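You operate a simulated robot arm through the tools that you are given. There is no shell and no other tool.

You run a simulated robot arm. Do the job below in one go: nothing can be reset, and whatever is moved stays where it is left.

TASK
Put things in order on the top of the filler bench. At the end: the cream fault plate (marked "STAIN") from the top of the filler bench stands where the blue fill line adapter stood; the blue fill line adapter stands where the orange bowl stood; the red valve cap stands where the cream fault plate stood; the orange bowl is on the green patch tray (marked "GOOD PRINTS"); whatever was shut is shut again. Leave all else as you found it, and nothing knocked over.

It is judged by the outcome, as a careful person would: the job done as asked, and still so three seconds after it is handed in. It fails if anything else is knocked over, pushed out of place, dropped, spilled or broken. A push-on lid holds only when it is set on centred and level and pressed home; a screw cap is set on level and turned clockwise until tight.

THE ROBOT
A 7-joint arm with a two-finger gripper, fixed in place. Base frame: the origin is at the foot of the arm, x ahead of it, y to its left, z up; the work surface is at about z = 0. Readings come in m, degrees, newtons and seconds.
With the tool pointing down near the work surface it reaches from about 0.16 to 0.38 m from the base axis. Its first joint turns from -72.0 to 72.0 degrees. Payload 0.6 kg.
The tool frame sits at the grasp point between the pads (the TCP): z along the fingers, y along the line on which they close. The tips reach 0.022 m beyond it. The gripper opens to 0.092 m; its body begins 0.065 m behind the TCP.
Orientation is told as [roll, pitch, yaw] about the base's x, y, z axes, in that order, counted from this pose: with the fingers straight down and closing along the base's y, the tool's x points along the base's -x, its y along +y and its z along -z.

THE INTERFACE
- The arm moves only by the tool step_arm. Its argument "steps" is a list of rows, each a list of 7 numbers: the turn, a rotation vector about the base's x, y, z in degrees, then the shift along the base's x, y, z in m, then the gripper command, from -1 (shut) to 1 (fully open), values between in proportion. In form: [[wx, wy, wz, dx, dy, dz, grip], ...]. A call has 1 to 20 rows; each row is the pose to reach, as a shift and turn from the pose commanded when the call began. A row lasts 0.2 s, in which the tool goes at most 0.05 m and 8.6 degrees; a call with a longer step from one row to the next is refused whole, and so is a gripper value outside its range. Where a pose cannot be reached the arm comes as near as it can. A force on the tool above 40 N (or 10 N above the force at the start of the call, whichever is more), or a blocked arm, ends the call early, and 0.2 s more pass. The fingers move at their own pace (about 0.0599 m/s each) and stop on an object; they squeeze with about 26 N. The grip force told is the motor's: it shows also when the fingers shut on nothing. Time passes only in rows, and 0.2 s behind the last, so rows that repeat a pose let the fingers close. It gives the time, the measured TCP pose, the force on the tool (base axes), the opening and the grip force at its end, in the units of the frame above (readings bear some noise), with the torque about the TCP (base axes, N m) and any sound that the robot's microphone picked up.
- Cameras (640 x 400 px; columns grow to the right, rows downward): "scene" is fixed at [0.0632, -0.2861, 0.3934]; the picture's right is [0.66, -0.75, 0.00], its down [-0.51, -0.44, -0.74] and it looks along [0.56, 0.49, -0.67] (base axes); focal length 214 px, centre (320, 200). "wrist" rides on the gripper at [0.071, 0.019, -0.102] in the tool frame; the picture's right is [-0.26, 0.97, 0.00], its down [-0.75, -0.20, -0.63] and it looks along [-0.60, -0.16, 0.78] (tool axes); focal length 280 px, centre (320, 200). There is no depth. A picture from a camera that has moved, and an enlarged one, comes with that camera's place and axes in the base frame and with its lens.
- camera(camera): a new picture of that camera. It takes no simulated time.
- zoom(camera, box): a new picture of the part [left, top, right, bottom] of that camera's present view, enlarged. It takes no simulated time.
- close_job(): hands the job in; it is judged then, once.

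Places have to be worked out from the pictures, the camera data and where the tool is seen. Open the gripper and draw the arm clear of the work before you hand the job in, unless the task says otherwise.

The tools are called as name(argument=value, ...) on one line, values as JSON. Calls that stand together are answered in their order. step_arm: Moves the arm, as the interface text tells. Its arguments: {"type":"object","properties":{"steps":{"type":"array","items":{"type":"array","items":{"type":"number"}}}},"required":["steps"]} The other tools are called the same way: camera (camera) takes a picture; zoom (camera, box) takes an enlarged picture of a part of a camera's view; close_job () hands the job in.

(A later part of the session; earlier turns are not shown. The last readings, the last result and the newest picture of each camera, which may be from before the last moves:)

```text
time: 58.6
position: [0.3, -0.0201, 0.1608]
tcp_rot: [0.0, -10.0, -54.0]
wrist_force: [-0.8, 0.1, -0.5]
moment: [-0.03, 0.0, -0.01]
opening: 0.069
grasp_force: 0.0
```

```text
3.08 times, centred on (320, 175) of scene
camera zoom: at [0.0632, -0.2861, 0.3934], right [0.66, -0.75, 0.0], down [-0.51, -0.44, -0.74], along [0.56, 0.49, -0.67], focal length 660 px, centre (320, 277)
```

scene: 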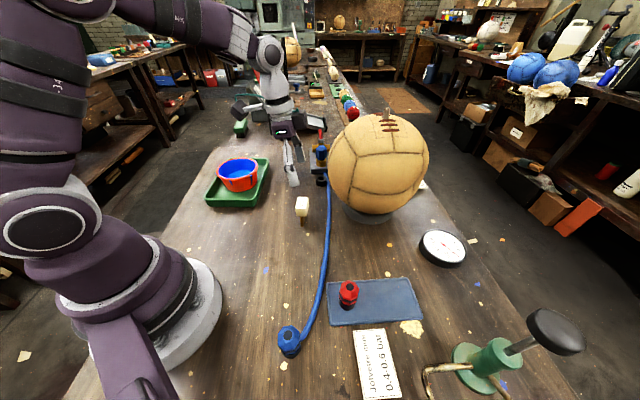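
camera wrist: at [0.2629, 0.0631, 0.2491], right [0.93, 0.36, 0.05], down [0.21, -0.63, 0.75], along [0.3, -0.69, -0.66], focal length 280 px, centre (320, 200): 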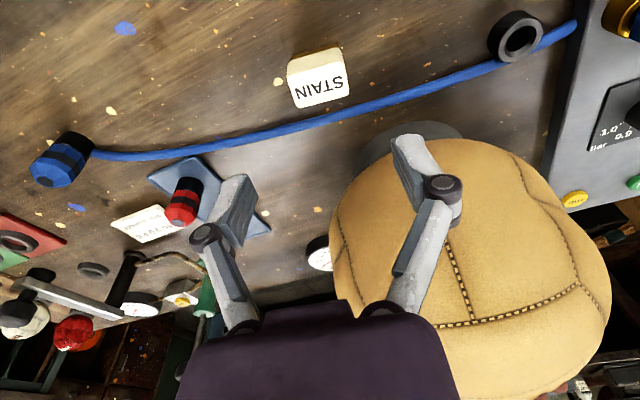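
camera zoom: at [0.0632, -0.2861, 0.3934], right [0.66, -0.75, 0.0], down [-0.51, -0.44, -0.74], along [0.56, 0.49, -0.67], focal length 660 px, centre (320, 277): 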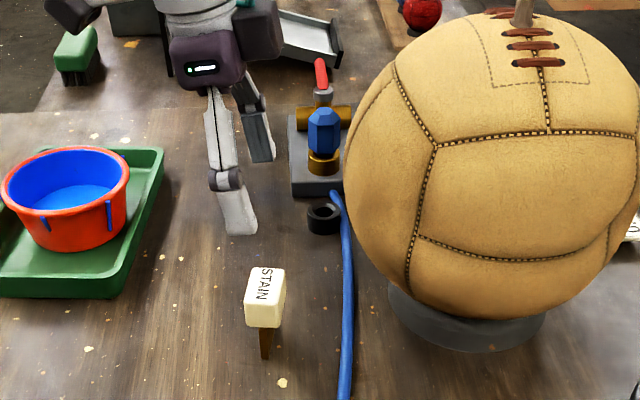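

The block's top centre is at about (0.305,-0.0205), with its long axis at 35°, which matches the hand's yaw. I shift 5 mm and descend to 0.09 for a check.

step_arm(steps=[[0, 0, 0, 0.005, -0.0005, -0.015, 0.5], [0, 0, 0, 0.005, -0.0005, -0.035, 0.5], [0, 0, 0, 0.005, -0.0005, -0.055, 0.5], [0, 0, 0, 0.005, -0.0005, -0.07, 0.5], [0, 0, 0, 0.005, -0.0005, -0.07, 0.5]])

camera(camera="wrist")

zoom(camera="scene", box=[250, 110, 390, 240])

```text
time: 59.8
position: [0.306, -0.0195, 0.0909]
tcp_rot: [0.1, -10.0, -54.0]
wrist_force: [0.8, 1.0, 0.3]
moment: [0.0, 0.02, -0.01]
opening: 0.0689
grasp_force: 0.1
```

```text
taken
camera wrist: at [0.2689, 0.0618, 0.1792], right [0.93, 0.36, 0.05], down [0.21, -0.63, 0.75], along [0.3, -0.69, -0.66], focal length 280 px, centre (320, 200)
```

wrist: 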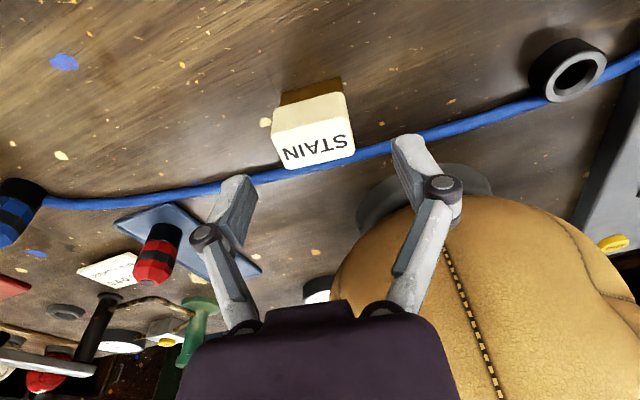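

```text
3.08 times, centred on (320, 175) of scene
camera zoom: at [0.0632, -0.2861, 0.3934], right [0.66, -0.75, 0.0], down [-0.51, -0.44, -0.74], along [0.56, 0.49, -0.67], focal length 660 px, centre (320, 277)
```

zoom: 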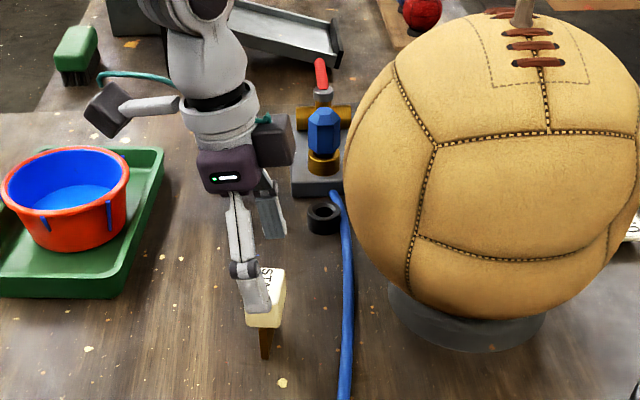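

The block is centred between the fingers. I descend to 0.05 and check before closing.

step_arm(steps=[[0, 0, 0, -0.001, 0, -0.012, 0.5], [0, 0, 0, -0.001, 0, -0.024, 0.5], [0, 0, 0, -0.001, 0, -0.034, 0.5], [0, 0, 0, -0.001, 0, -0.04, 0.5], [0, 0, 0, -0.001, 0, -0.04, 0.5]])

camera(camera="wrist")

zoom(camera="scene", box=[250, 110, 390, 240])

```text
time: 61.0
position: [0.3041, -0.0211, 0.0495]
tcp_rot: [0.1, -10.0, -54.1]
wrist_force: [-0.1, -0.4, 0.2]
moment: [0.04, 0.04, -0.02]
opening: 0.0689
grasp_force: 0.1
```

```text
taken
camera wrist: at [0.267, 0.0612, 0.1378], right [0.93, 0.36, 0.05], down [0.21, -0.63, 0.75], along [0.3, -0.69, -0.66], focal length 280 px, centre (320, 200)
```

wrist: 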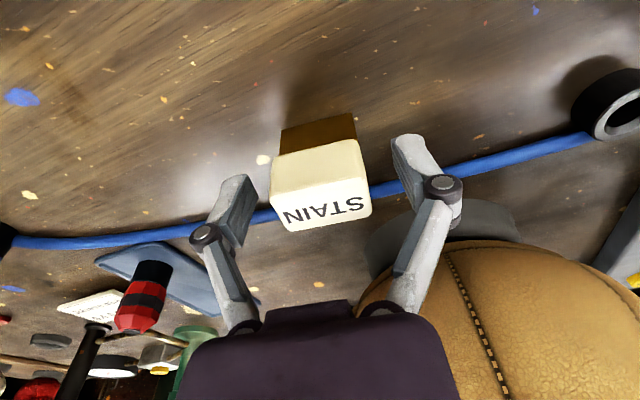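

```text
3.08 times, centred on (320, 175) of scene
camera zoom: at [0.0632, -0.2861, 0.3934], right [0.66, -0.75, 0.0], down [-0.51, -0.44, -0.74], along [0.56, 0.49, -0.67], focal length 660 px, centre (320, 277)
```

zoom: 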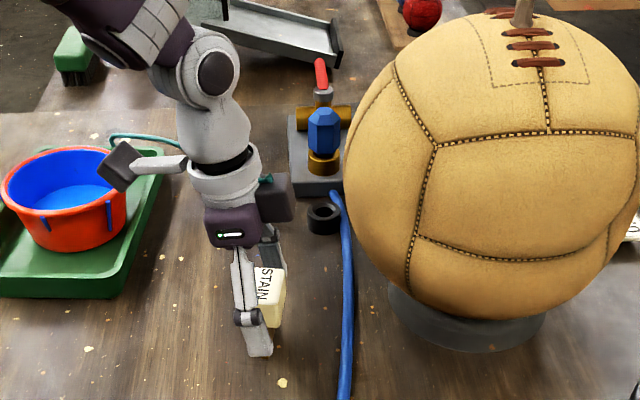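

The block sits squarely between the pads. I close gently.

step_arm(steps=[[0, 0, 0, 0, 0, 0, 0.3], [0, 0, 0, 0, 0, 0, 0.15], [0, 0, 0, 0, 0, 0, 0.05], [0, 0, 0, 0, 0, 0, -0.05], [0, 0, 0, 0, 0, 0, -0.12], [0, 0, 0, 0, 0, 0, -0.2], [0, 0, 0, 0, 0, 0, -0.35], [0, 0, 0, 0, 0, 0, -0.6], [0, 0, 0, 0, 0, 0, -1], [0, 0, 0, 0, 0, 0, -1]])

camera(camera="wrist")

zoom(camera="scene", box=[270, 150, 360, 240])

```text
time: 63.2
position: [0.3035, -0.0221, 0.0502]
tcp_rot: [0.1, -10.0, -54.0]
wrist_force: [-1.4, 0.8, 3.7]
moment: [-0.02, 0.05, -0.03]
opening: 0.0391
grasp_force: 26.0
```

```text
taken
camera wrist: at [0.2671, 0.0612, 0.1379], right [0.93, 0.36, 0.05], down [0.21, -0.63, 0.75], along [0.3, -0.69, -0.66], focal length 280 px, centre (320, 200)
```

wrist: 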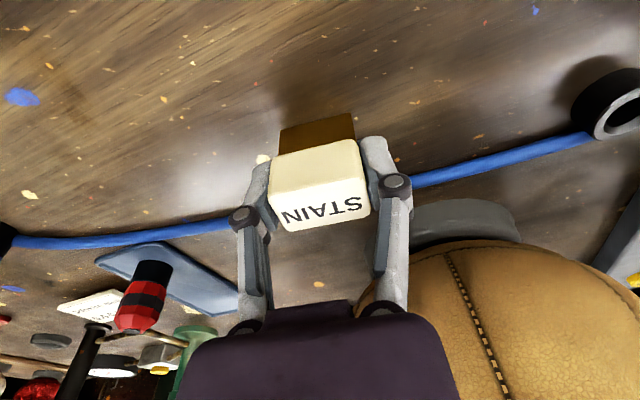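

```text
4.44 times, centred on (315, 195) of scene
camera zoom: at [0.0632, -0.2861, 0.3934], right [0.66, -0.75, 0.0], down [-0.51, -0.44, -0.74], along [0.56, 0.49, -0.67], focal length 953 px, centre (342, 222)
```

zoom: 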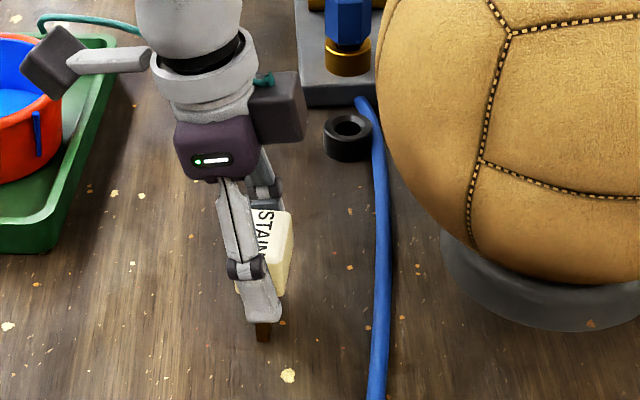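

Held at 0.039 m. I lift slowly and check that the piece stays upright in the grip.

step_arm(steps=[[0, 0, 0, 0, 0, 0.004, -1], [0, 0, 0, 0, 0, 0.01, -1], [0, 0, 0, 0, 0, 0.025, -1], [0, 0, 0, 0, 0, 0.05, -1], [0, 0, 0, -0.01, 0, 0.08, -1], [0, 0, 0, -0.03, 0, 0.1, -1], [0, 0, 0, -0.06, -0.005, 0.11, -1], [0, 0, 0, -0.09, -0.02, 0.11, -1], [0, 0, 0, -0.09, -0.02, 0.11, -1]])

camera(camera="wrist")

camera(camera="scene")

```text
time: 65.2
position: [0.2138, -0.0415, 0.1597]
tcp_rot: [0.2, -9.9, -54.0]
wrist_force: [0.4, 0.0, -1.3]
moment: [-0.02, 0.02, 0.01]
opening: 0.0392
grasp_force: 26.1
```

```text
taken
camera wrist: at [0.177, 0.0413, 0.2485], right [0.93, 0.36, 0.05], down [0.21, -0.63, 0.75], along [0.3, -0.69, -0.66], focal length 280 px, centre (320, 200)
```

wrist: 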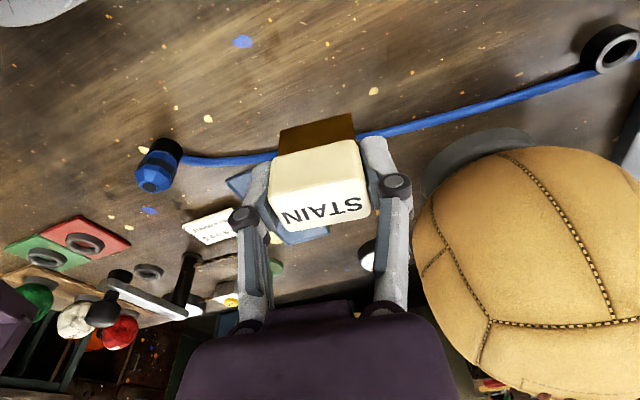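

```text
taken
```

scene: 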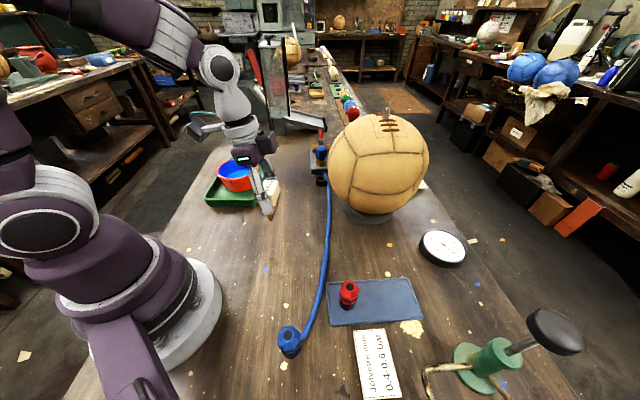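

The piece is held exactly as gripped. I carry it back around the ball side, over the plate, to above the adapter's old spot.

step_arm(steps=[[0, 0, 0, -0.004, -0.025, 0.004, -1], [0, 0, 0, -0.008, -0.05, 0.006, -1], [0, 0, 1, -0.009, -0.08, 0.006, -1], [0, 0, 2, -0.008, -0.11, 0.006, -1], [0, 0, 3, 0, -0.135, 0.006, -1], [0, 0, 4, 0.01, -0.16, 0.006, -1], [0, 0, 5, 0.022, -0.182, 0.006, -1], [0, 0, 6, 0.034, -0.2, 0.006, -1], [0, 0, 7, 0.045, -0.216, 0.006, -1], [0, 0, 8, 0.055, -0.228, 0.004, -1], [0, 0, 9, 0.065, -0.2371, 0, -1], [0, 0, 9, 0.065, -0.2371, 0, -1]])

camera(camera="wrist")

camera(camera="scene")

```text
time: 67.8
position: [0.2785, -0.2785, 0.1608]
tcp_rot: [0.1, -9.9, -44.9]
wrist_force: [0.4, 0.3, -1.5]
moment: [0.02, -0.02, -0.03]
opening: 0.0393
grasp_force: 26.1
```

```text
taken
camera wrist: at [0.2302, -0.2019, 0.2495], right [0.86, 0.5, 0.05], down [0.3, -0.59, 0.75], along [0.4, -0.63, -0.67], focal length 280 px, centre (320, 200)
```

wrist: 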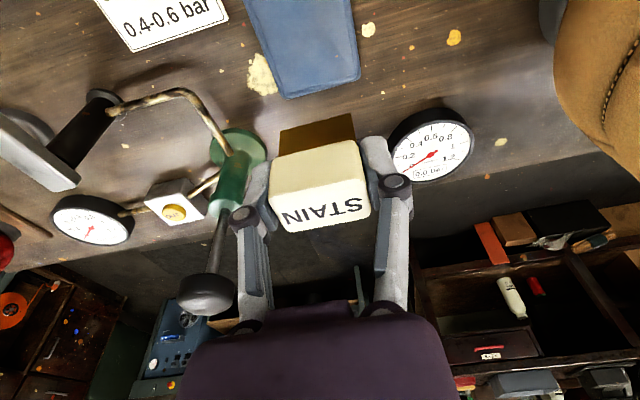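

```text
taken
```

scene: 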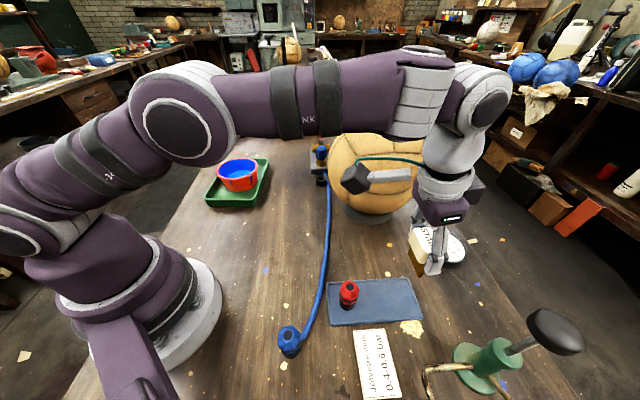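

Positioned above the old adapter spot. I descend to about 4 mm above the expected touch-down.

step_arm(steps=[[0, 0, 0, 0, 0, -0.02, -1], [0, 0, 0, 0, 0, -0.04, -1], [0, 0, 0, 0, 0, -0.06, -1], [0, 0, 0, 0, 0, -0.078, -1], [0, 0, 0, 0, 0, -0.092, -1], [0, 0, 0, 0, 0, -0.1, -1], [0, 0, 0, 0, 0, -0.102, -1], [0, 0, 0, 0, 0, -0.102, -1]])

camera(camera="wrist")

zoom(camera="scene", box=[320, 220, 460, 340])

```text
time: 69.6
position: [0.2782, -0.2788, 0.058]
tcp_rot: [0.2, -10.0, -45.0]
wrist_force: [1.1, -0.5, -0.9]
moment: [0.01, -0.01, -0.01]
opening: 0.0394
grasp_force: 26.2
```

```text
taken
camera wrist: at [0.229, -0.202, 0.1468], right [0.86, 0.5, 0.05], down [0.3, -0.59, 0.75], along [0.4, -0.63, -0.66], focal length 280 px, centre (320, 200)
```

wrist: 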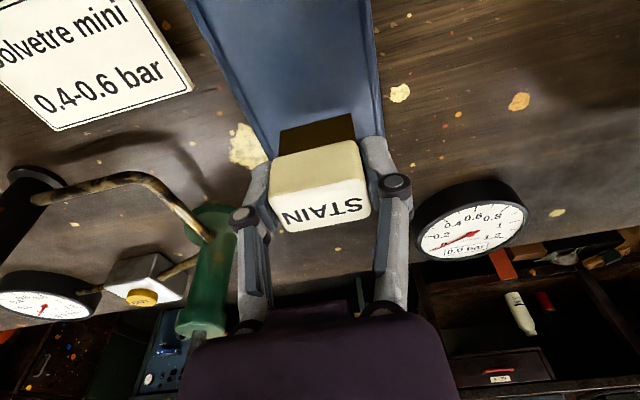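

```text
3.33 times, centred on (390, 280) of scene
camera zoom: at [0.0632, -0.2861, 0.3934], right [0.66, -0.75, 0.0], down [-0.51, -0.44, -0.74], along [0.56, 0.49, -0.67], focal length 715 px, centre (87, -67)
```

zoom: 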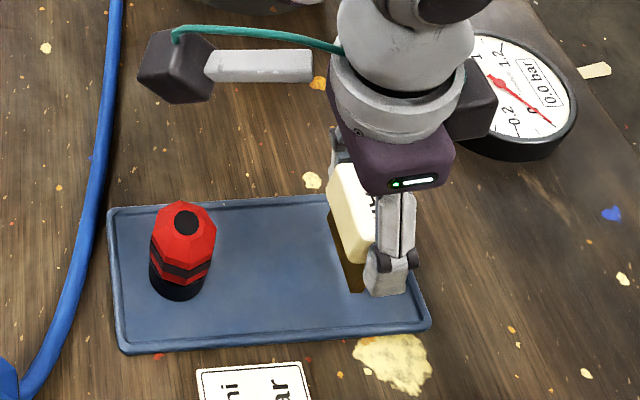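

The foot is over the plate inside its rim. I creep down to contact.

step_arm(steps=[[0, 0, 0, 0, 0, -0.001, -1], [0, 0, 0, 0, 0, -0.002, -1], [0, 0, 0, 0, 0, -0.002, -1]])

step_arm(steps=[[0, 0, 0, 0, 0, -0.001, -1], [0, 0, 0, 0, 0, -0.001, -1]])

step_arm(steps=[[0, 0, 0, 0, 0, -0.0007, -1], [0, 0, 0, 0, 0, -0.0007, -1]])

```text
time: 70.4
position: [0.2779, -0.279, 0.0561]
tcp_rot: [0.1, -9.9, -44.9]
wrist_force: [-0.4, -0.5, -0.6]
moment: [0.01, 0.0, 0.01]
opening: 0.0393
grasp_force: 25.8
```

```text
time: 71.0
position: [0.2797, -0.2782, 0.0548]
tcp_rot: [0.1, -10.0, -44.9]
wrist_force: [0.2, 0.4, -1.7]
moment: [-0.01, -0.01, -0.01]
opening: 0.0396
grasp_force: 25.5
```

```text
time: 71.6
position: [0.2778, -0.2784, 0.0547]
tcp_rot: [0.0, -10.0, -45.0]
wrist_force: [-0.2, -0.6, -0.3]
moment: [-0.03, 0.0, 0.05]
opening: 0.0396
grasp_force: 25.6
```

Not yet in contact, so I continue creeping down.

step_arm(steps=[[0, 0, 0, 0, 0, -0.0006, -1], [0, 0, 0, 0, 0, -0.0006, -1]])

step_arm(steps=[[0, 0, 0, 0, 0, -0.0006, -1], [0, 0, 0, 0, 0, -0.0006, -1]])

```text
time: 72.2
position: [0.278, -0.2773, 0.0534]
tcp_rot: [0.1, -10.0, -45.0]
wrist_force: [-0.5, -0.2, -0.3]
moment: [0.02, 0.03, 0.03]
opening: 0.0393
grasp_force: 26.5
```

```text
time: 72.8
position: [0.2786, -0.2777, 0.0523]
tcp_rot: [0.1, -10.0, -45.0]
wrist_force: [-0.5, -1.0, -0.5]
moment: [-0.01, 0.02, 0.01]
opening: 0.0392
grasp_force: 26.0
```

Still free; I take further 0.6 mm steps.

step_arm(steps=[[0, 0, 0, 0, 0, -0.0006, -1], [0, 0, 0, 0, 0, -0.0006, -1]])

step_arm(steps=[[0, 0, 0, 0, 0, -0.0006, -1], [0, 0, 0, 0, 0, -0.0006, -1]])

```text
time: 73.4
position: [0.2794, -0.2779, 0.0519]
tcp_rot: [0.2, -10.0, -44.9]
wrist_force: [0.7, 0.4, -1.0]
moment: [0.0, 0.01, -0.03]
opening: 0.0393
grasp_force: 25.7
```

```text
time: 74.0
position: [0.2792, -0.2783, 0.0513]
tcp_rot: [-0.1, -10.0, -45.0]
wrist_force: [-0.4, -0.6, -0.9]
moment: [0.0, 0.01, 0.0]
opening: 0.0395
grasp_force: 26.6
```

step_arm(steps=[[0, 0, 0, 0, 0, -0.0006, -1], [0, 0, 0, 0, 0, -0.0006, -1]])

zoom(camera="scene", box=[370, 250, 440, 310])

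```text
time: 74.6
position: [0.2777, -0.2782, 0.0518]
tcp_rot: [0.1, -9.9, -45.0]
wrist_force: [1.7, 1.8, 3.8]
moment: [0.05, -0.04, -0.02]
opening: 0.039
grasp_force: 25.7
```

```text
6.67 times, centred on (405, 280) of scene
camera zoom: at [0.0632, -0.2861, 0.3935], right [0.66, -0.75, 0.0], down [-0.51, -0.44, -0.74], along [0.56, 0.49, -0.67], focal length 1430 px, centre (-247, -333)
```

zoom: 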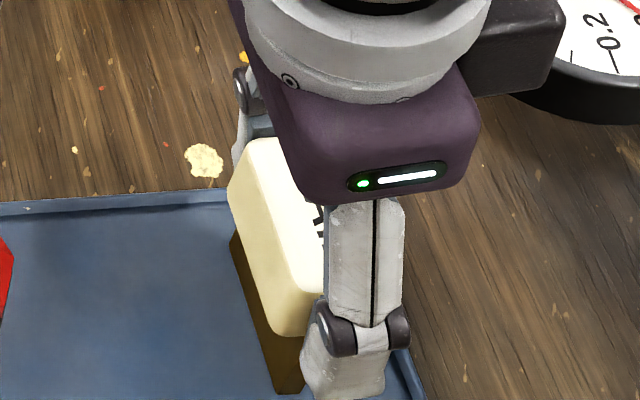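

Contact has begun at about 4 N. I press 0.4 mm more so the foot seats flat, then open slowly.

step_arm(steps=[[0, 0, 0, 0, 0, -0.0004, -1], [0, 0, 0, 0, 0, -0.0004, -1]])

step_arm(steps=[[0, 0, 0, 0, 0, 0.0003, -0.9], [0, 0, 0, 0, 0, 0.0003, -0.5], [0, 0, 0, 0, 0, 0.0003, -0.2], [0, 0, 0, 0, 0, 0.0003, -0.1], [0, 0, 0, 0, 0, 0.0003, 0.0], [0, 0, 0, 0, 0, 0.0003, 0.1], [0, 0, 0, 0, 0, 0.0003, 0.2], [0, 0, 0, 0, 0, 0.0003, 0.35], [0, 0, 0, 0, 0, 0.0003, 0.35]])

camera(camera="wrist")

zoom(camera="scene", box=[340, 220, 460, 330])

```text
time: 75.2
position: [0.2775, -0.279, 0.0508]
tcp_rot: [0.1, -10.1, -44.9]
wrist_force: [1.8, 6.4, 21.6]
moment: [0.21, 0.0, 0.01]
opening: 0.0394
grasp_force: 26.2
```

```text
time: 77.2
position: [0.2778, -0.2788, 0.0518]
tcp_rot: [0.0, -10.0, -45.0]
wrist_force: [-0.2, 0.8, -0.5]
moment: [-0.01, 0.02, 0.0]
opening: 0.0623
grasp_force: 0.1
```

```text
taken
camera wrist: at [0.2289, -0.2023, 0.1404], right [0.86, 0.5, 0.05], down [0.3, -0.59, 0.75], along [0.4, -0.63, -0.66], focal length 280 px, centre (320, 200)
```

wrist: 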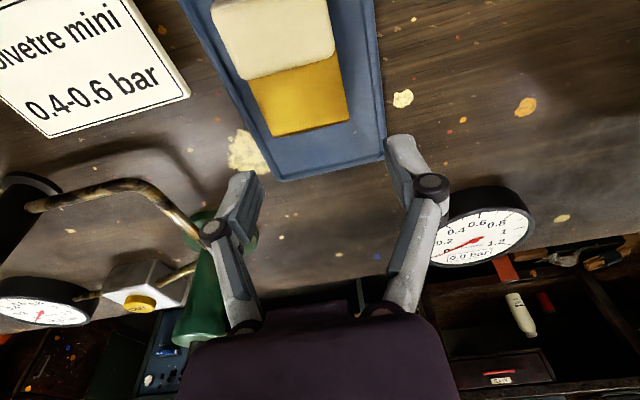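

```text
3.64 times, centred on (400, 275) of scene
camera zoom: at [0.0632, -0.2861, 0.3934], right [0.66, -0.75, 0.0], down [-0.51, -0.44, -0.74], along [0.56, 0.49, -0.67], focal length 780 px, centre (29, -73)
```

zoom: 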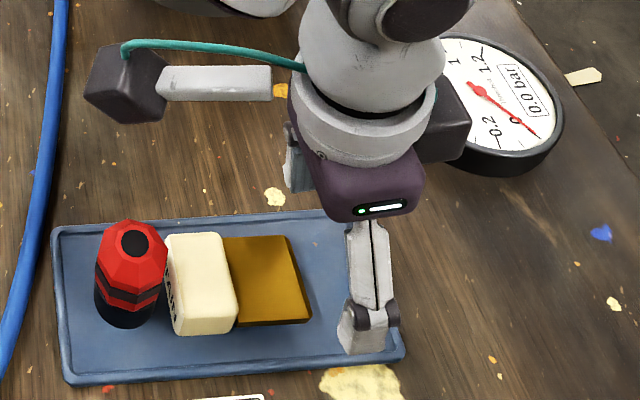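

The STAIN piece toppled onto the plate when I released it; I opened while the arm was still pressing. It now lies flat beside the red cap. I rise clear and look carefully before recovering it.

step_arm(steps=[[0, 0, 0, 0, 0, 0.02, 0.35], [0, 0, 0, 0, 0, 0.05, 0.35], [0, 0, 0, 0, 0, 0.09, 0.35], [0, 0, 0, -0.02, 0.02, 0.13, 0.35], [0, 0, 0, -0.04, 0.05, 0.16, 0.35], [0, 0, 0, -0.06, 0.07, 0.17, 0.35], [0, 0, 0, -0.06, 0.07, 0.17, 0.35]])

camera(camera="wrist")

zoom(camera="scene", box=[320, 250, 440, 340])

```text
time: 78.8
position: [0.2209, -0.2067, 0.2216]
tcp_rot: [0.0, -10.1, -45.0]
wrist_force: [0.3, -0.6, -0.5]
moment: [0.03, -0.01, 0.01]
opening: 0.0621
grasp_force: 0.1
```

```text
taken
camera wrist: at [0.1711, -0.131, 0.311], right [0.86, 0.5, 0.05], down [0.3, -0.59, 0.75], along [0.4, -0.63, -0.66], focal length 280 px, centre (320, 200)
```

wrist: 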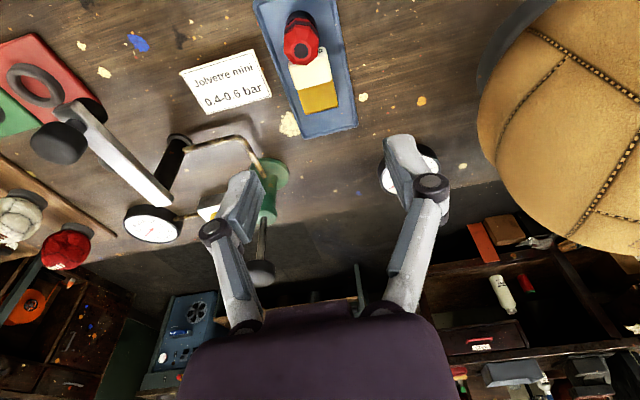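

```text
4.44 times, centred on (380, 295) of scene
camera zoom: at [0.0632, -0.2861, 0.3934], right [0.66, -0.75, 0.0], down [-0.51, -0.44, -0.74], along [0.56, 0.49, -0.67], focal length 953 px, centre (53, -222)
```

zoom: 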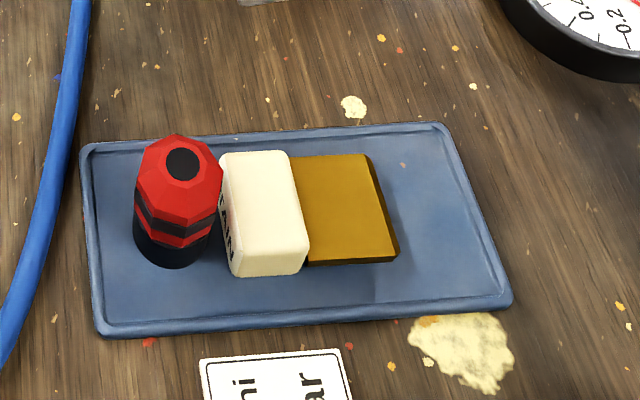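

zoom(camera="wrist", box=[240, 0, 370, 150])

```text
2.67 times, centred on (305, 75) of wrist
camera zoom: at [0.1711, -0.131, 0.311], right [0.86, 0.5, 0.05], down [0.3, -0.59, 0.75], along [0.4, -0.63, -0.66], focal length 748 px, centre (360, 533)
```

zoom: 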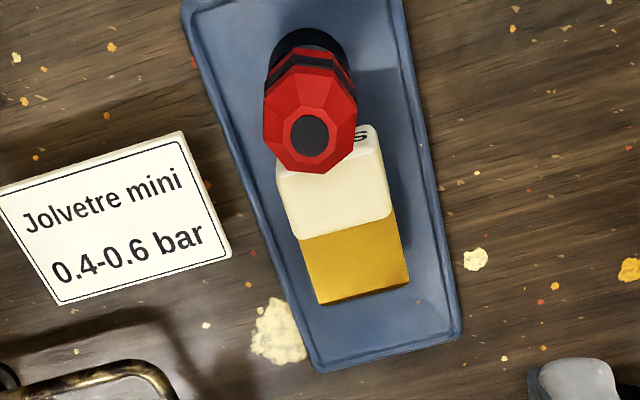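

The piece lies on the plate with its foot still near the adapter's old spot, and the red cap is upright. The STAIN piece's old place is free, so I move the red cap there first, which also clears room to pick up the lying piece. I position above the red cap at about (0.2148,-0.2135).

step_arm(steps=[[0, 0, 0, -0.0042, -0.0059, -0.03, 0.4], [0, 0, 0, -0.0042, -0.0059, -0.06, 0.4], [0, 0, 0, -0.0042, -0.0059, -0.09, 0.4], [0, 0, 0, -0.0042, -0.0059, -0.12, 0.4], [0, 0, 0, -0.0042, -0.0059, -0.12, 0.4]])

camera(camera="wrist")

zoom(camera="scene", box=[300, 230, 440, 340])

```text
time: 80.0
position: [0.2159, -0.215, 0.1021]
tcp_rot: [0.0, -10.0, -45.0]
wrist_force: [0.4, 0.8, -0.2]
moment: [-0.01, 0.02, 0.0]
opening: 0.0643
grasp_force: 0.0
```

```text
taken
camera wrist: at [0.1665, -0.1381, 0.1902], right [0.86, 0.5, 0.05], down [0.3, -0.59, 0.75], along [0.4, -0.63, -0.66], focal length 280 px, centre (320, 200)
```

wrist: 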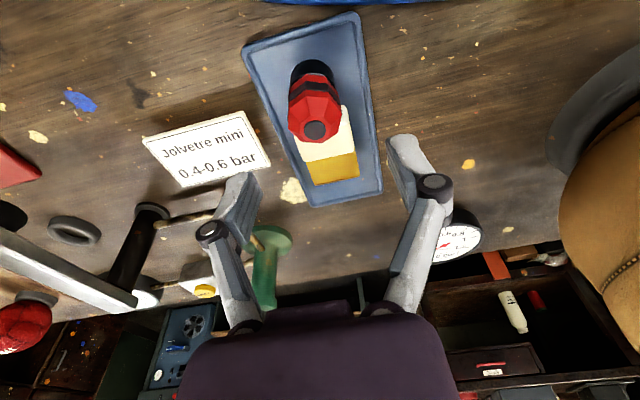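

```text
3.64 times, centred on (370, 285) of scene
camera zoom: at [0.0632, -0.2861, 0.3934], right [0.66, -0.75, 0.0], down [-0.51, -0.44, -0.74], along [0.56, 0.49, -0.67], focal length 780 px, centre (138, -109)
```

zoom: 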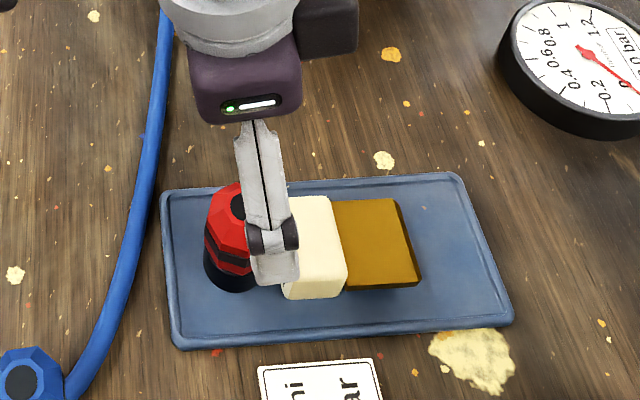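

The red cap's axis is at (0.2148,-0.2138), centred under the hand. I descend to gripping height and check.

step_arm(steps=[[0, 0, 0, 0, 0, -0.015, 0.4], [0, 0, 0, 0, 0, -0.03, 0.4], [0, 0, 0, 0, 0, -0.045, 0.4], [0, 0, 0, 0, 0, -0.0556, 0.4], [0, 0, 0, 0, 0, -0.0556, 0.4]])

camera(camera="wrist")

zoom(camera="scene", box=[300, 230, 440, 340])

```text
time: 81.2
position: [0.2141, -0.2139, 0.0455]
tcp_rot: [0.1, -10.0, -45.0]
wrist_force: [-0.1, -0.4, 0.3]
moment: [-0.01, 0.01, -0.01]
opening: 0.0642
grasp_force: 0.0
```

```text
taken
camera wrist: at [0.1653, -0.1372, 0.1348], right [0.86, 0.5, 0.05], down [0.3, -0.59, 0.75], along [0.4, -0.63, -0.66], focal length 280 px, centre (320, 200)
```

wrist: 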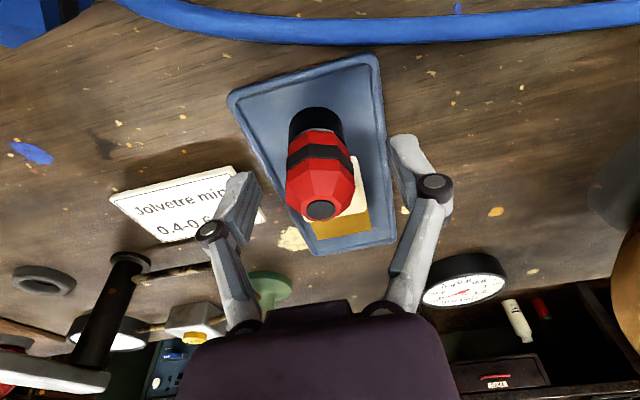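

```text
3.64 times, centred on (370, 285) of scene
camera zoom: at [0.0632, -0.2861, 0.3934], right [0.66, -0.75, 0.0], down [-0.51, -0.44, -0.74], along [0.56, 0.49, -0.67], focal length 780 px, centre (138, -109)
```

zoom: 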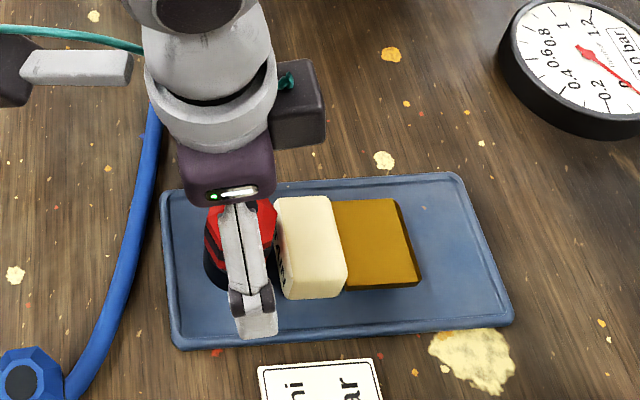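

Centred on the red cap and clear of the lying piece. I close and lift it slightly.

step_arm(steps=[[0, 0, 0, 0, 0, 0, 0.2], [0, 0, 0, 0, 0, 0, 0], [0, 0, 0, 0, 0, 0, -0.15], [0, 0, 0, 0, 0, 0, -0.3], [0, 0, 0, 0, 0, 0, -0.5], [0, 0, 0, 0, 0, 0, -1], [0, 0, 0, 0, 0, 0, -1]])

step_arm(steps=[[0, 0, 0, 0, 0, 0.004, -1], [0, 0, 0, 0, 0, 0.01, -1], [0, 0, 0, 0, 0, 0.02, -1], [0, 0, 0, 0, 0, 0.02, -1]])

camera(camera="wrist")

zoom(camera="scene", box=[300, 230, 440, 340])

```text
time: 82.8
position: [0.2148, -0.214, 0.0459]
tcp_rot: [0.0, -10.1, -45.0]
wrist_force: [-1.7, 1.4, 7.3]
moment: [0.01, 0.07, 0.01]
opening: 0.031
grasp_force: 26.0
```

```text
time: 83.8
position: [0.2161, -0.2131, 0.0672]
tcp_rot: [0.0, -9.9, -45.1]
wrist_force: [-0.3, 0.6, 0.2]
moment: [0.03, -0.04, -0.01]
opening: 0.0308
grasp_force: 25.8
```

```text
taken
camera wrist: at [0.1654, -0.137, 0.1554], right [0.86, 0.5, 0.05], down [0.3, -0.59, 0.75], along [0.4, -0.63, -0.66], focal length 280 px, centre (320, 200)
```

wrist: 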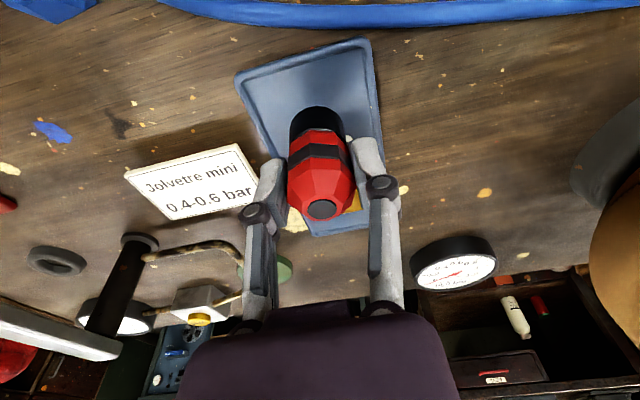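

```text
3.64 times, centred on (370, 285) of scene
camera zoom: at [0.0632, -0.2861, 0.3934], right [0.66, -0.75, 0.0], down [-0.51, -0.44, -0.74], along [0.56, 0.49, -0.67], focal length 780 px, centre (138, -109)
```

zoom: 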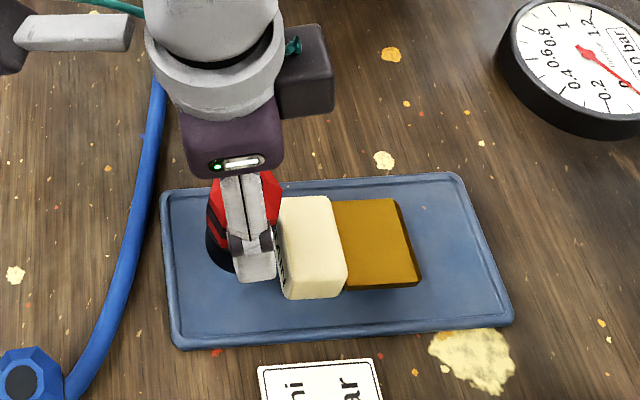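

The red cap is free in the grip. I carry it up and around to above the STAIN piece's old spot at (0.305,-0.0205).

step_arm(steps=[[0, 0, 0, 0, 0, 0.03, -1], [0, 0, 0, 0, 0.005, 0.06, -1], [0, 0, 0, -0.005, 0.025, 0.085, -1], [0, 0, -1, -0.01, 0.05, 0.094, -1], [0, 0, -2, -0.012, 0.075, 0.094, -1], [0, 0, -3, -0.012, 0.1, 0.094, -1], [0, 0, -4, -0.008, 0.125, 0.094, -1], [0, 0, -5, 0.0, 0.148, 0.094, -1], [0, 0, -6, 0.02, 0.165, 0.094, -1], [0, 0, -7, 0.042, 0.178, 0.094, -1], [0, 0, -8, 0.066, 0.187, 0.094, -1], [0, 0, -9, 0.0902, 0.193, 0.094, -1], [0, 0, -9, 0.0902, 0.193, 0.094, -1]])

camera(camera="wrist")

camera(camera="scene")

```text
time: 86.6
position: [0.3067, -0.0222, 0.1581]
tcp_rot: [0.0, -10.0, -54.1]
wrist_force: [0.3, 0.1, -1.3]
moment: [0.01, 0.02, 0.0]
opening: 0.0309
grasp_force: 25.7
```

```text
taken
camera wrist: at [0.2688, 0.0617, 0.2473], right [0.93, 0.36, 0.05], down [0.21, -0.63, 0.75], along [0.3, -0.69, -0.66], focal length 280 px, centre (320, 200)
```

wrist: 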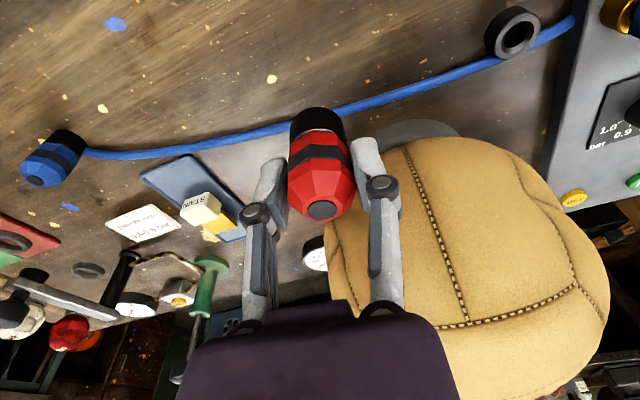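

```text
taken
```

scene: 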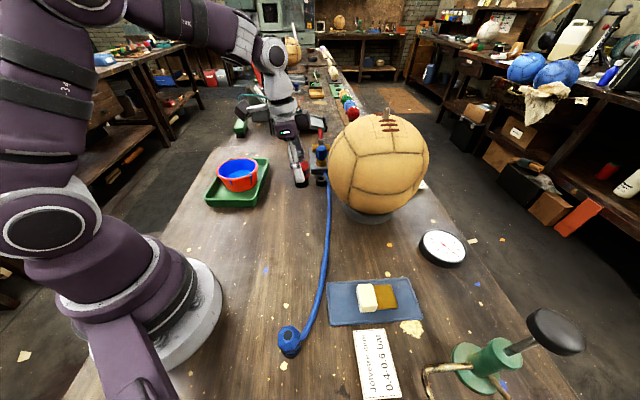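

Above the spot and clear of the ball. I descend to 5 mm above the bench.

step_arm(steps=[[0, 0, 0, 0, 0, -0.025, -1], [0, 0, 0, 0, 0, -0.05, -1], [0, 0, 0, 0, 0, -0.075, -1], [0, 0, 0, 0, 0, -0.095, -1], [0, 0, 0, 0, 0, -0.107, -1], [0, 0, 0, 0, 0, -0.111, -1], [0, 0, 0, 0, 0, -0.111, -1]])

step_arm(steps=[[0, 0, 0, 0, 0, -0.001, -1], [0, 0, 0, 0, 0, -0.002, -1], [0, 0, 0, 0, 0, -0.003, -1], [0, 0, 0, 0, 0, -0.003, -1]])

zoom(camera="scene", box=[250, 110, 390, 240])

```text
time: 88.2
position: [0.3051, -0.0217, 0.048]
tcp_rot: [0.1, -9.9, -54.0]
wrist_force: [-0.2, -0.7, -0.3]
moment: [-0.01, -0.03, -0.03]
opening: 0.0308
grasp_force: 26.2
```

```text
time: 89.2
position: [0.3056, -0.0213, 0.0458]
tcp_rot: [0.0, -9.9, -54.0]
wrist_force: [-0.2, 0.0, -0.3]
moment: [0.03, -0.01, -0.02]
opening: 0.0307
grasp_force: 25.8
```

```text
3.08 times, centred on (320, 175) of scene
camera zoom: at [0.0632, -0.2861, 0.3934], right [0.66, -0.75, 0.0], down [-0.51, -0.44, -0.74], along [0.56, 0.49, -0.67], focal length 660 px, centre (320, 277)
```

zoom: 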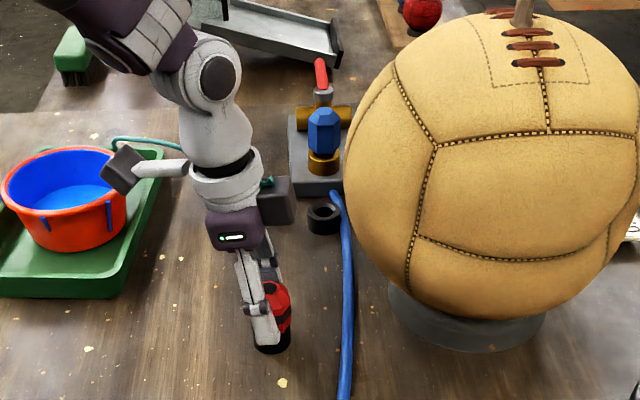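

I creep down to contact in sub-millimetre steps.

step_arm(steps=[[0, 0, 0, 0, 0, -0.0008, -1], [0, 0, 0, 0, 0, -0.0008, -1]])

step_arm(steps=[[0, 0, 0, 0, 0, -0.0007, -1], [0, 0, 0, 0, 0, -0.0007, -1]])

step_arm(steps=[[0, 0, 0, 0, 0, -0.0006, -1], [0, 0, 0, 0, 0, -0.0006, -1]])

```text
time: 89.8
position: [0.306, -0.0228, 0.0446]
tcp_rot: [0.0, -10.0, -54.0]
wrist_force: [0.0, 0.1, -1.0]
moment: [-0.02, 0.01, 0.01]
opening: 0.0309
grasp_force: 26.2
```

```text
time: 90.4
position: [0.3044, -0.0223, 0.0441]
tcp_rot: [0.0, -9.9, -54.0]
wrist_force: [-0.5, 0.3, -1.1]
moment: [-0.01, 0.0, -0.02]
opening: 0.0307
grasp_force: 26.2
```

```text
time: 91.0
position: [0.3055, -0.0227, 0.0436]
tcp_rot: [0.0, -10.0, -54.0]
wrist_force: [0.4, 0.2, 0.1]
moment: [0.0, -0.04, -0.02]
opening: 0.0308
grasp_force: 25.7
```

step_arm(steps=[[0, 0, 0, 0, 0, -0.0006, -1], [0, 0, 0, 0, 0, -0.0006, -1]])

step_arm(steps=[[0, 0, 0, 0, 0, -0.0006, -1], [0, 0, 0, 0, 0, -0.0006, -1]])

```text
time: 91.6
position: [0.3036, -0.0217, 0.0424]
tcp_rot: [0.2, -9.9, -54.0]
wrist_force: [-5.4, 1.4, 18.0]
moment: [-0.01, 0.09, 0.02]
opening: 0.0309
grasp_force: 26.3
```

```text
time: 92.2
position: [0.3045, -0.0218, 0.0421]
tcp_rot: [0.1, -10.1, -54.0]
wrist_force: [-0.3, -4.5, 13.2]
moment: [-0.18, -0.03, 0.0]
opening: 0.0305
grasp_force: 26.3
```

Contact at about 15 N. I back off 1 mm, confirm the load is gone, and only then open.

step_arm(steps=[[0, 0, 0, 0, 0, 0.0006, -1], [0, 0, 0, 0, 0, 0.001, -1], [0, 0, 0, 0, 0, 0.001, -1]])

step_arm(steps=[[0, 0, 0, 0, 0, 0, -0.6], [0, 0, 0, 0, 0, 0, -0.35], [0, 0, 0, 0, 0, 0, -0.25], [0, 0, 0, 0, 0, 0, -0.15], [0, 0, 0, 0, 0, 0, 0], [0, 0, 0, 0, 0, 0, 0.2], [0, 0, 0, 0, 0, 0, 0.4], [0, 0, 0, 0, 0, 0, 0.4]])

camera(camera="wrist")

```text
time: 93.0
position: [0.3046, -0.0217, 0.0448]
tcp_rot: [0.1, -9.9, -54.0]
wrist_force: [0.3, 0.4, -0.7]
moment: [0.0, 0.0, 0.02]
opening: 0.0305
grasp_force: 26.0
```

```text
time: 94.8
position: [0.3053, -0.0216, 0.0429]
tcp_rot: [0.0, -9.9, -54.0]
wrist_force: [0.1, 0.3, 0.4]
moment: [0.04, 0.0, -0.03]
opening: 0.0643
grasp_force: 0.0
```

```text
taken
camera wrist: at [0.2682, 0.0616, 0.1318], right [0.93, 0.36, 0.05], down [0.21, -0.63, 0.75], along [0.3, -0.69, -0.66], focal length 280 px, centre (320, 200)
```

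wrist: 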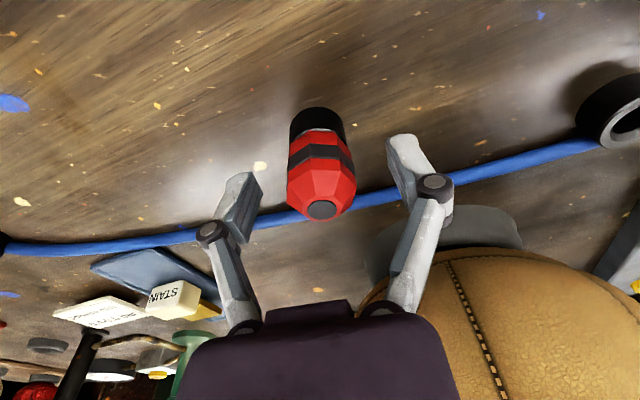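

The red cap stands upright and released. I rise straight up and back away.

step_arm(steps=[[0, 0, 0, 0, 0, 0.015, 0.4], [0, 0, 0, 0, 0, 0.04, 0.4], [0, 0, 0, 0, 0, 0.075, 0.4], [0, 0, 0, -0.005, 0.002, 0.11, 0.4], [0, 0, 0, -0.03, 0.01, 0.13, 0.4], [0, 0, 0, -0.06, 0.02, 0.145, 0.4], [0, 0, 0, -0.085, 0.03, 0.155, 0.4], [0, 0, 0, -0.085, 0.03, 0.155, 0.4]])

camera(camera="scene")

zoom(camera="scene", box=[250, 110, 390, 240])

```text
time: 96.6
position: [0.2201, 0.0075, 0.2003]
tcp_rot: [0.1, -10.1, -53.9]
wrist_force: [0.3, -0.4, -0.1]
moment: [-0.02, -0.01, -0.01]
opening: 0.0643
grasp_force: 0.0
```

```text
taken
```

scene: 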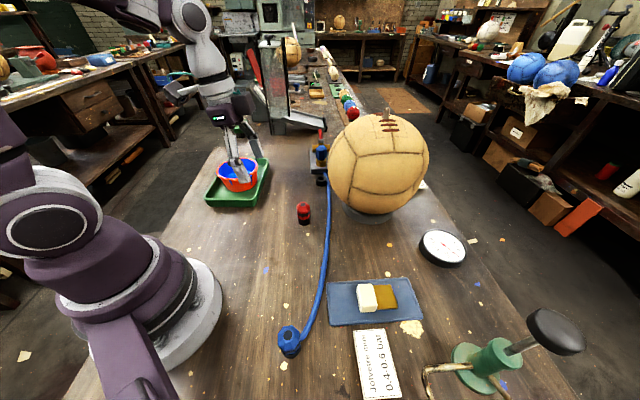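

```text
3.08 times, centred on (320, 175) of scene
camera zoom: at [0.0632, -0.2861, 0.3934], right [0.66, -0.75, 0.0], down [-0.51, -0.44, -0.74], along [0.56, 0.49, -0.67], focal length 660 px, centre (320, 277)
```

zoom: 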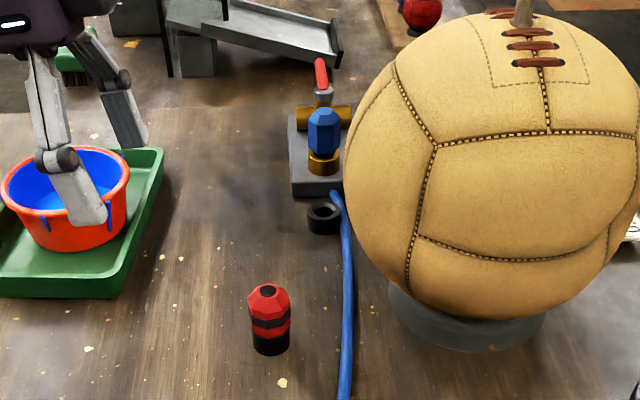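

The red cap now stands on the STAIN piece's old spot. To re-stand the fallen piece I need to turn it 90° about the grip axis: gripping with a 45° outward lean and setting it down with a 45° inward lean. I first test at a safe height whether the arm can lean 45° inward.

step_arm(steps=[[4.05, 2.94, 0, 0, 0, 0, 0.4], [8.09, 5.88, 0, 0, 0, 0, 0.4], [8.09, 5.88, 0, 0, 0, 0, 0.4]])

step_arm(steps=[[0, 0, 8, -0.003, 0.005, 0, 0.4], [0, 0, 16, -0.005, 0.01, 0, 0.4], [0, 0, 24, -0.008, 0.016, 0, 0.4], [0, 0, 32, -0.01, 0.022, 0, 0.4], [0, 0, 40, -0.012, 0.028, 0, 0.4], [0, 0, 48, -0.015, 0.034, 0, 0.4], [0, 0, 56, -0.017, 0.04, 0, 0.4], [0, 0, 64, -0.02, 0.045, 0, 0.4], [0, 0, 69, -0.02, 0.0455, 0, 0.4], [0, 0, 69, -0.02, 0.0455, 0, 0.4]])

step_arm(steps=[[-1.94, 7.25, 0, 0, 0, 0, 0.4], [-3.88, 14.5, 0, 0, 0, 0, 0.4], [-5.82, 21.75, 0, 0, 0, 0, 0.4], [-7.76, 29, 0, 0, 0, 0, 0.4], [-9.7, 36.25, 0, 0, 0, 0, 0.4], [-11.6, 43.5, 0, 0, 0, 0, 0.4], [-11.6, 43.5, 0, 0, 0, 0, 0.4]])

camera(camera="scene")

```text
time: 97.4
position: [0.2202, 0.008, 0.1984]
tcp_rot: [0.0, 0.1, -54.0]
wrist_force: [0.3, -0.7, -0.2]
moment: [-0.04, 0.04, 0.01]
opening: 0.0645
grasp_force: 0.1
```

```text
time: 99.6
position: [0.1981, 0.0538, 0.1988]
tcp_rot: [0.1, 0.0, 15.0]
wrist_force: [0.6, 0.1, 0.5]
moment: [-0.01, 0.02, -0.01]
opening: 0.0643
grasp_force: 0.0
```

```text
time: 100.9
position: [0.2045, 0.0551, 0.196]
tcp_rot: [-0.1, 38.1, 15.1]
wrist_force: [-8.4, 1.9, -53.2]
moment: [-0.93, -0.72, 0.1]
opening: 0.0641
grasp_force: 0.1
stopped in row 6: the force on the tool passed its limit at 189 N (the readings are from after the stop); the commanded pose is now the measured one
```

```text
taken
```

scene: 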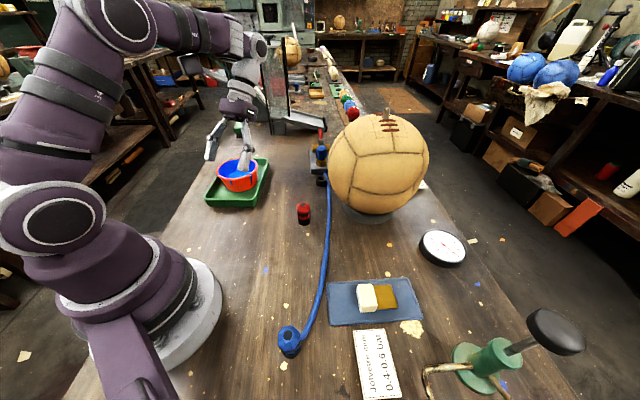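

At about 38° inward the camera arm met the forearm (force stop), so that lean isn't usable. I undo the lean at once and check that nothing else was affected.

step_arm(steps=[[1.97, -7.36, 0, 0, 0, 0, 0.4], [3.95, -14.7, 0, 0, 0, 0, 0.4], [5.92, -22.1, 0, 0, 0, 0, 0.4], [7.9, -29.4, 0, 0, 0, 0, 0.4], [9.87, -36.8, 0, 0, 0, 0, 0.4], [9.87, -36.8, 0, 0, 0, 0, 0.4]])

camera(camera="wrist")

```text
time: 102.3
position: [0.2039, 0.0551, 0.1959]
tcp_rot: [-0.1, 0.3, 15.1]
wrist_force: [0.0, -0.2, 0.2]
moment: [0.04, 0.02, 0.02]
opening: 0.0644
grasp_force: 0.1
```

```text
taken
camera wrist: at [0.1295, 0.056, 0.2988], right [0.0, 1.0, 0.0], down [0.78, 0.0, 0.62], along [0.62, 0.0, -0.78], focal length 280 px, centre (320, 200)
```

wrist: 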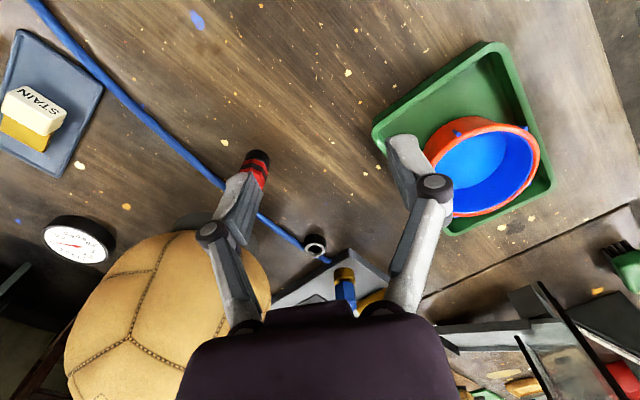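

No harm done. I test a sideways version instead: yaw -60° with the lean toward the camera side, in small increments at height.

step_arm(steps=[[0, 0, -8, 0, 0, 0.002, 0.4], [0, 0, -16, 0, 0, 0.004, 0.4], [0, 0, -24, 0, 0, 0.004, 0.4], [0, 0, -32, 0, 0, 0.004, 0.4], [0, 0, -40, 0, 0, 0.004, 0.4], [0, 0, -48, 0, 0, 0.004, 0.4], [0, 0, -56, 0, 0, 0.004, 0.4], [0, 0, -64, 0, 0, 0.004, 0.4], [0, 0, -72, 0, 0, 0.004, 0.4], [0, 0, -75, 0, 0, 0.004, 0.4], [0, 0, -75, 0, 0, 0.004, 0.4]])

step_arm(steps=[[6.5, 3.75, 0, 0, 0, 0, 0.4], [13, 7.5, 0, 0, 0, 0, 0.4], [19.5, 11.25, 0, 0, 0, 0, 0.4], [26, 15, 0, 0, 0, 0, 0.4], [26, 15, 0, 0, 0, 0, 0.4]])

camera(camera="scene")

```text
time: 104.7
position: [0.2032, 0.0542, 0.2001]
tcp_rot: [-0.1, 0.4, -59.9]
wrist_force: [-0.2, 0.6, 0.1]
moment: [0.0, 0.0, 0.0]
opening: 0.0643
grasp_force: 0.0
```

```text
time: 105.9
position: [0.2027, 0.0547, 0.2]
tcp_rot: [0.0, 30.5, -59.9]
wrist_force: [-0.4, -0.2, 0.0]
moment: [0.0, -0.02, -0.02]
opening: 0.0645
grasp_force: 0.1
```

```text
taken
```

scene: 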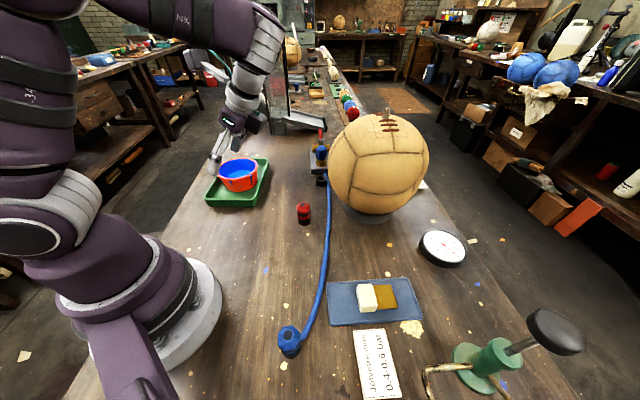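

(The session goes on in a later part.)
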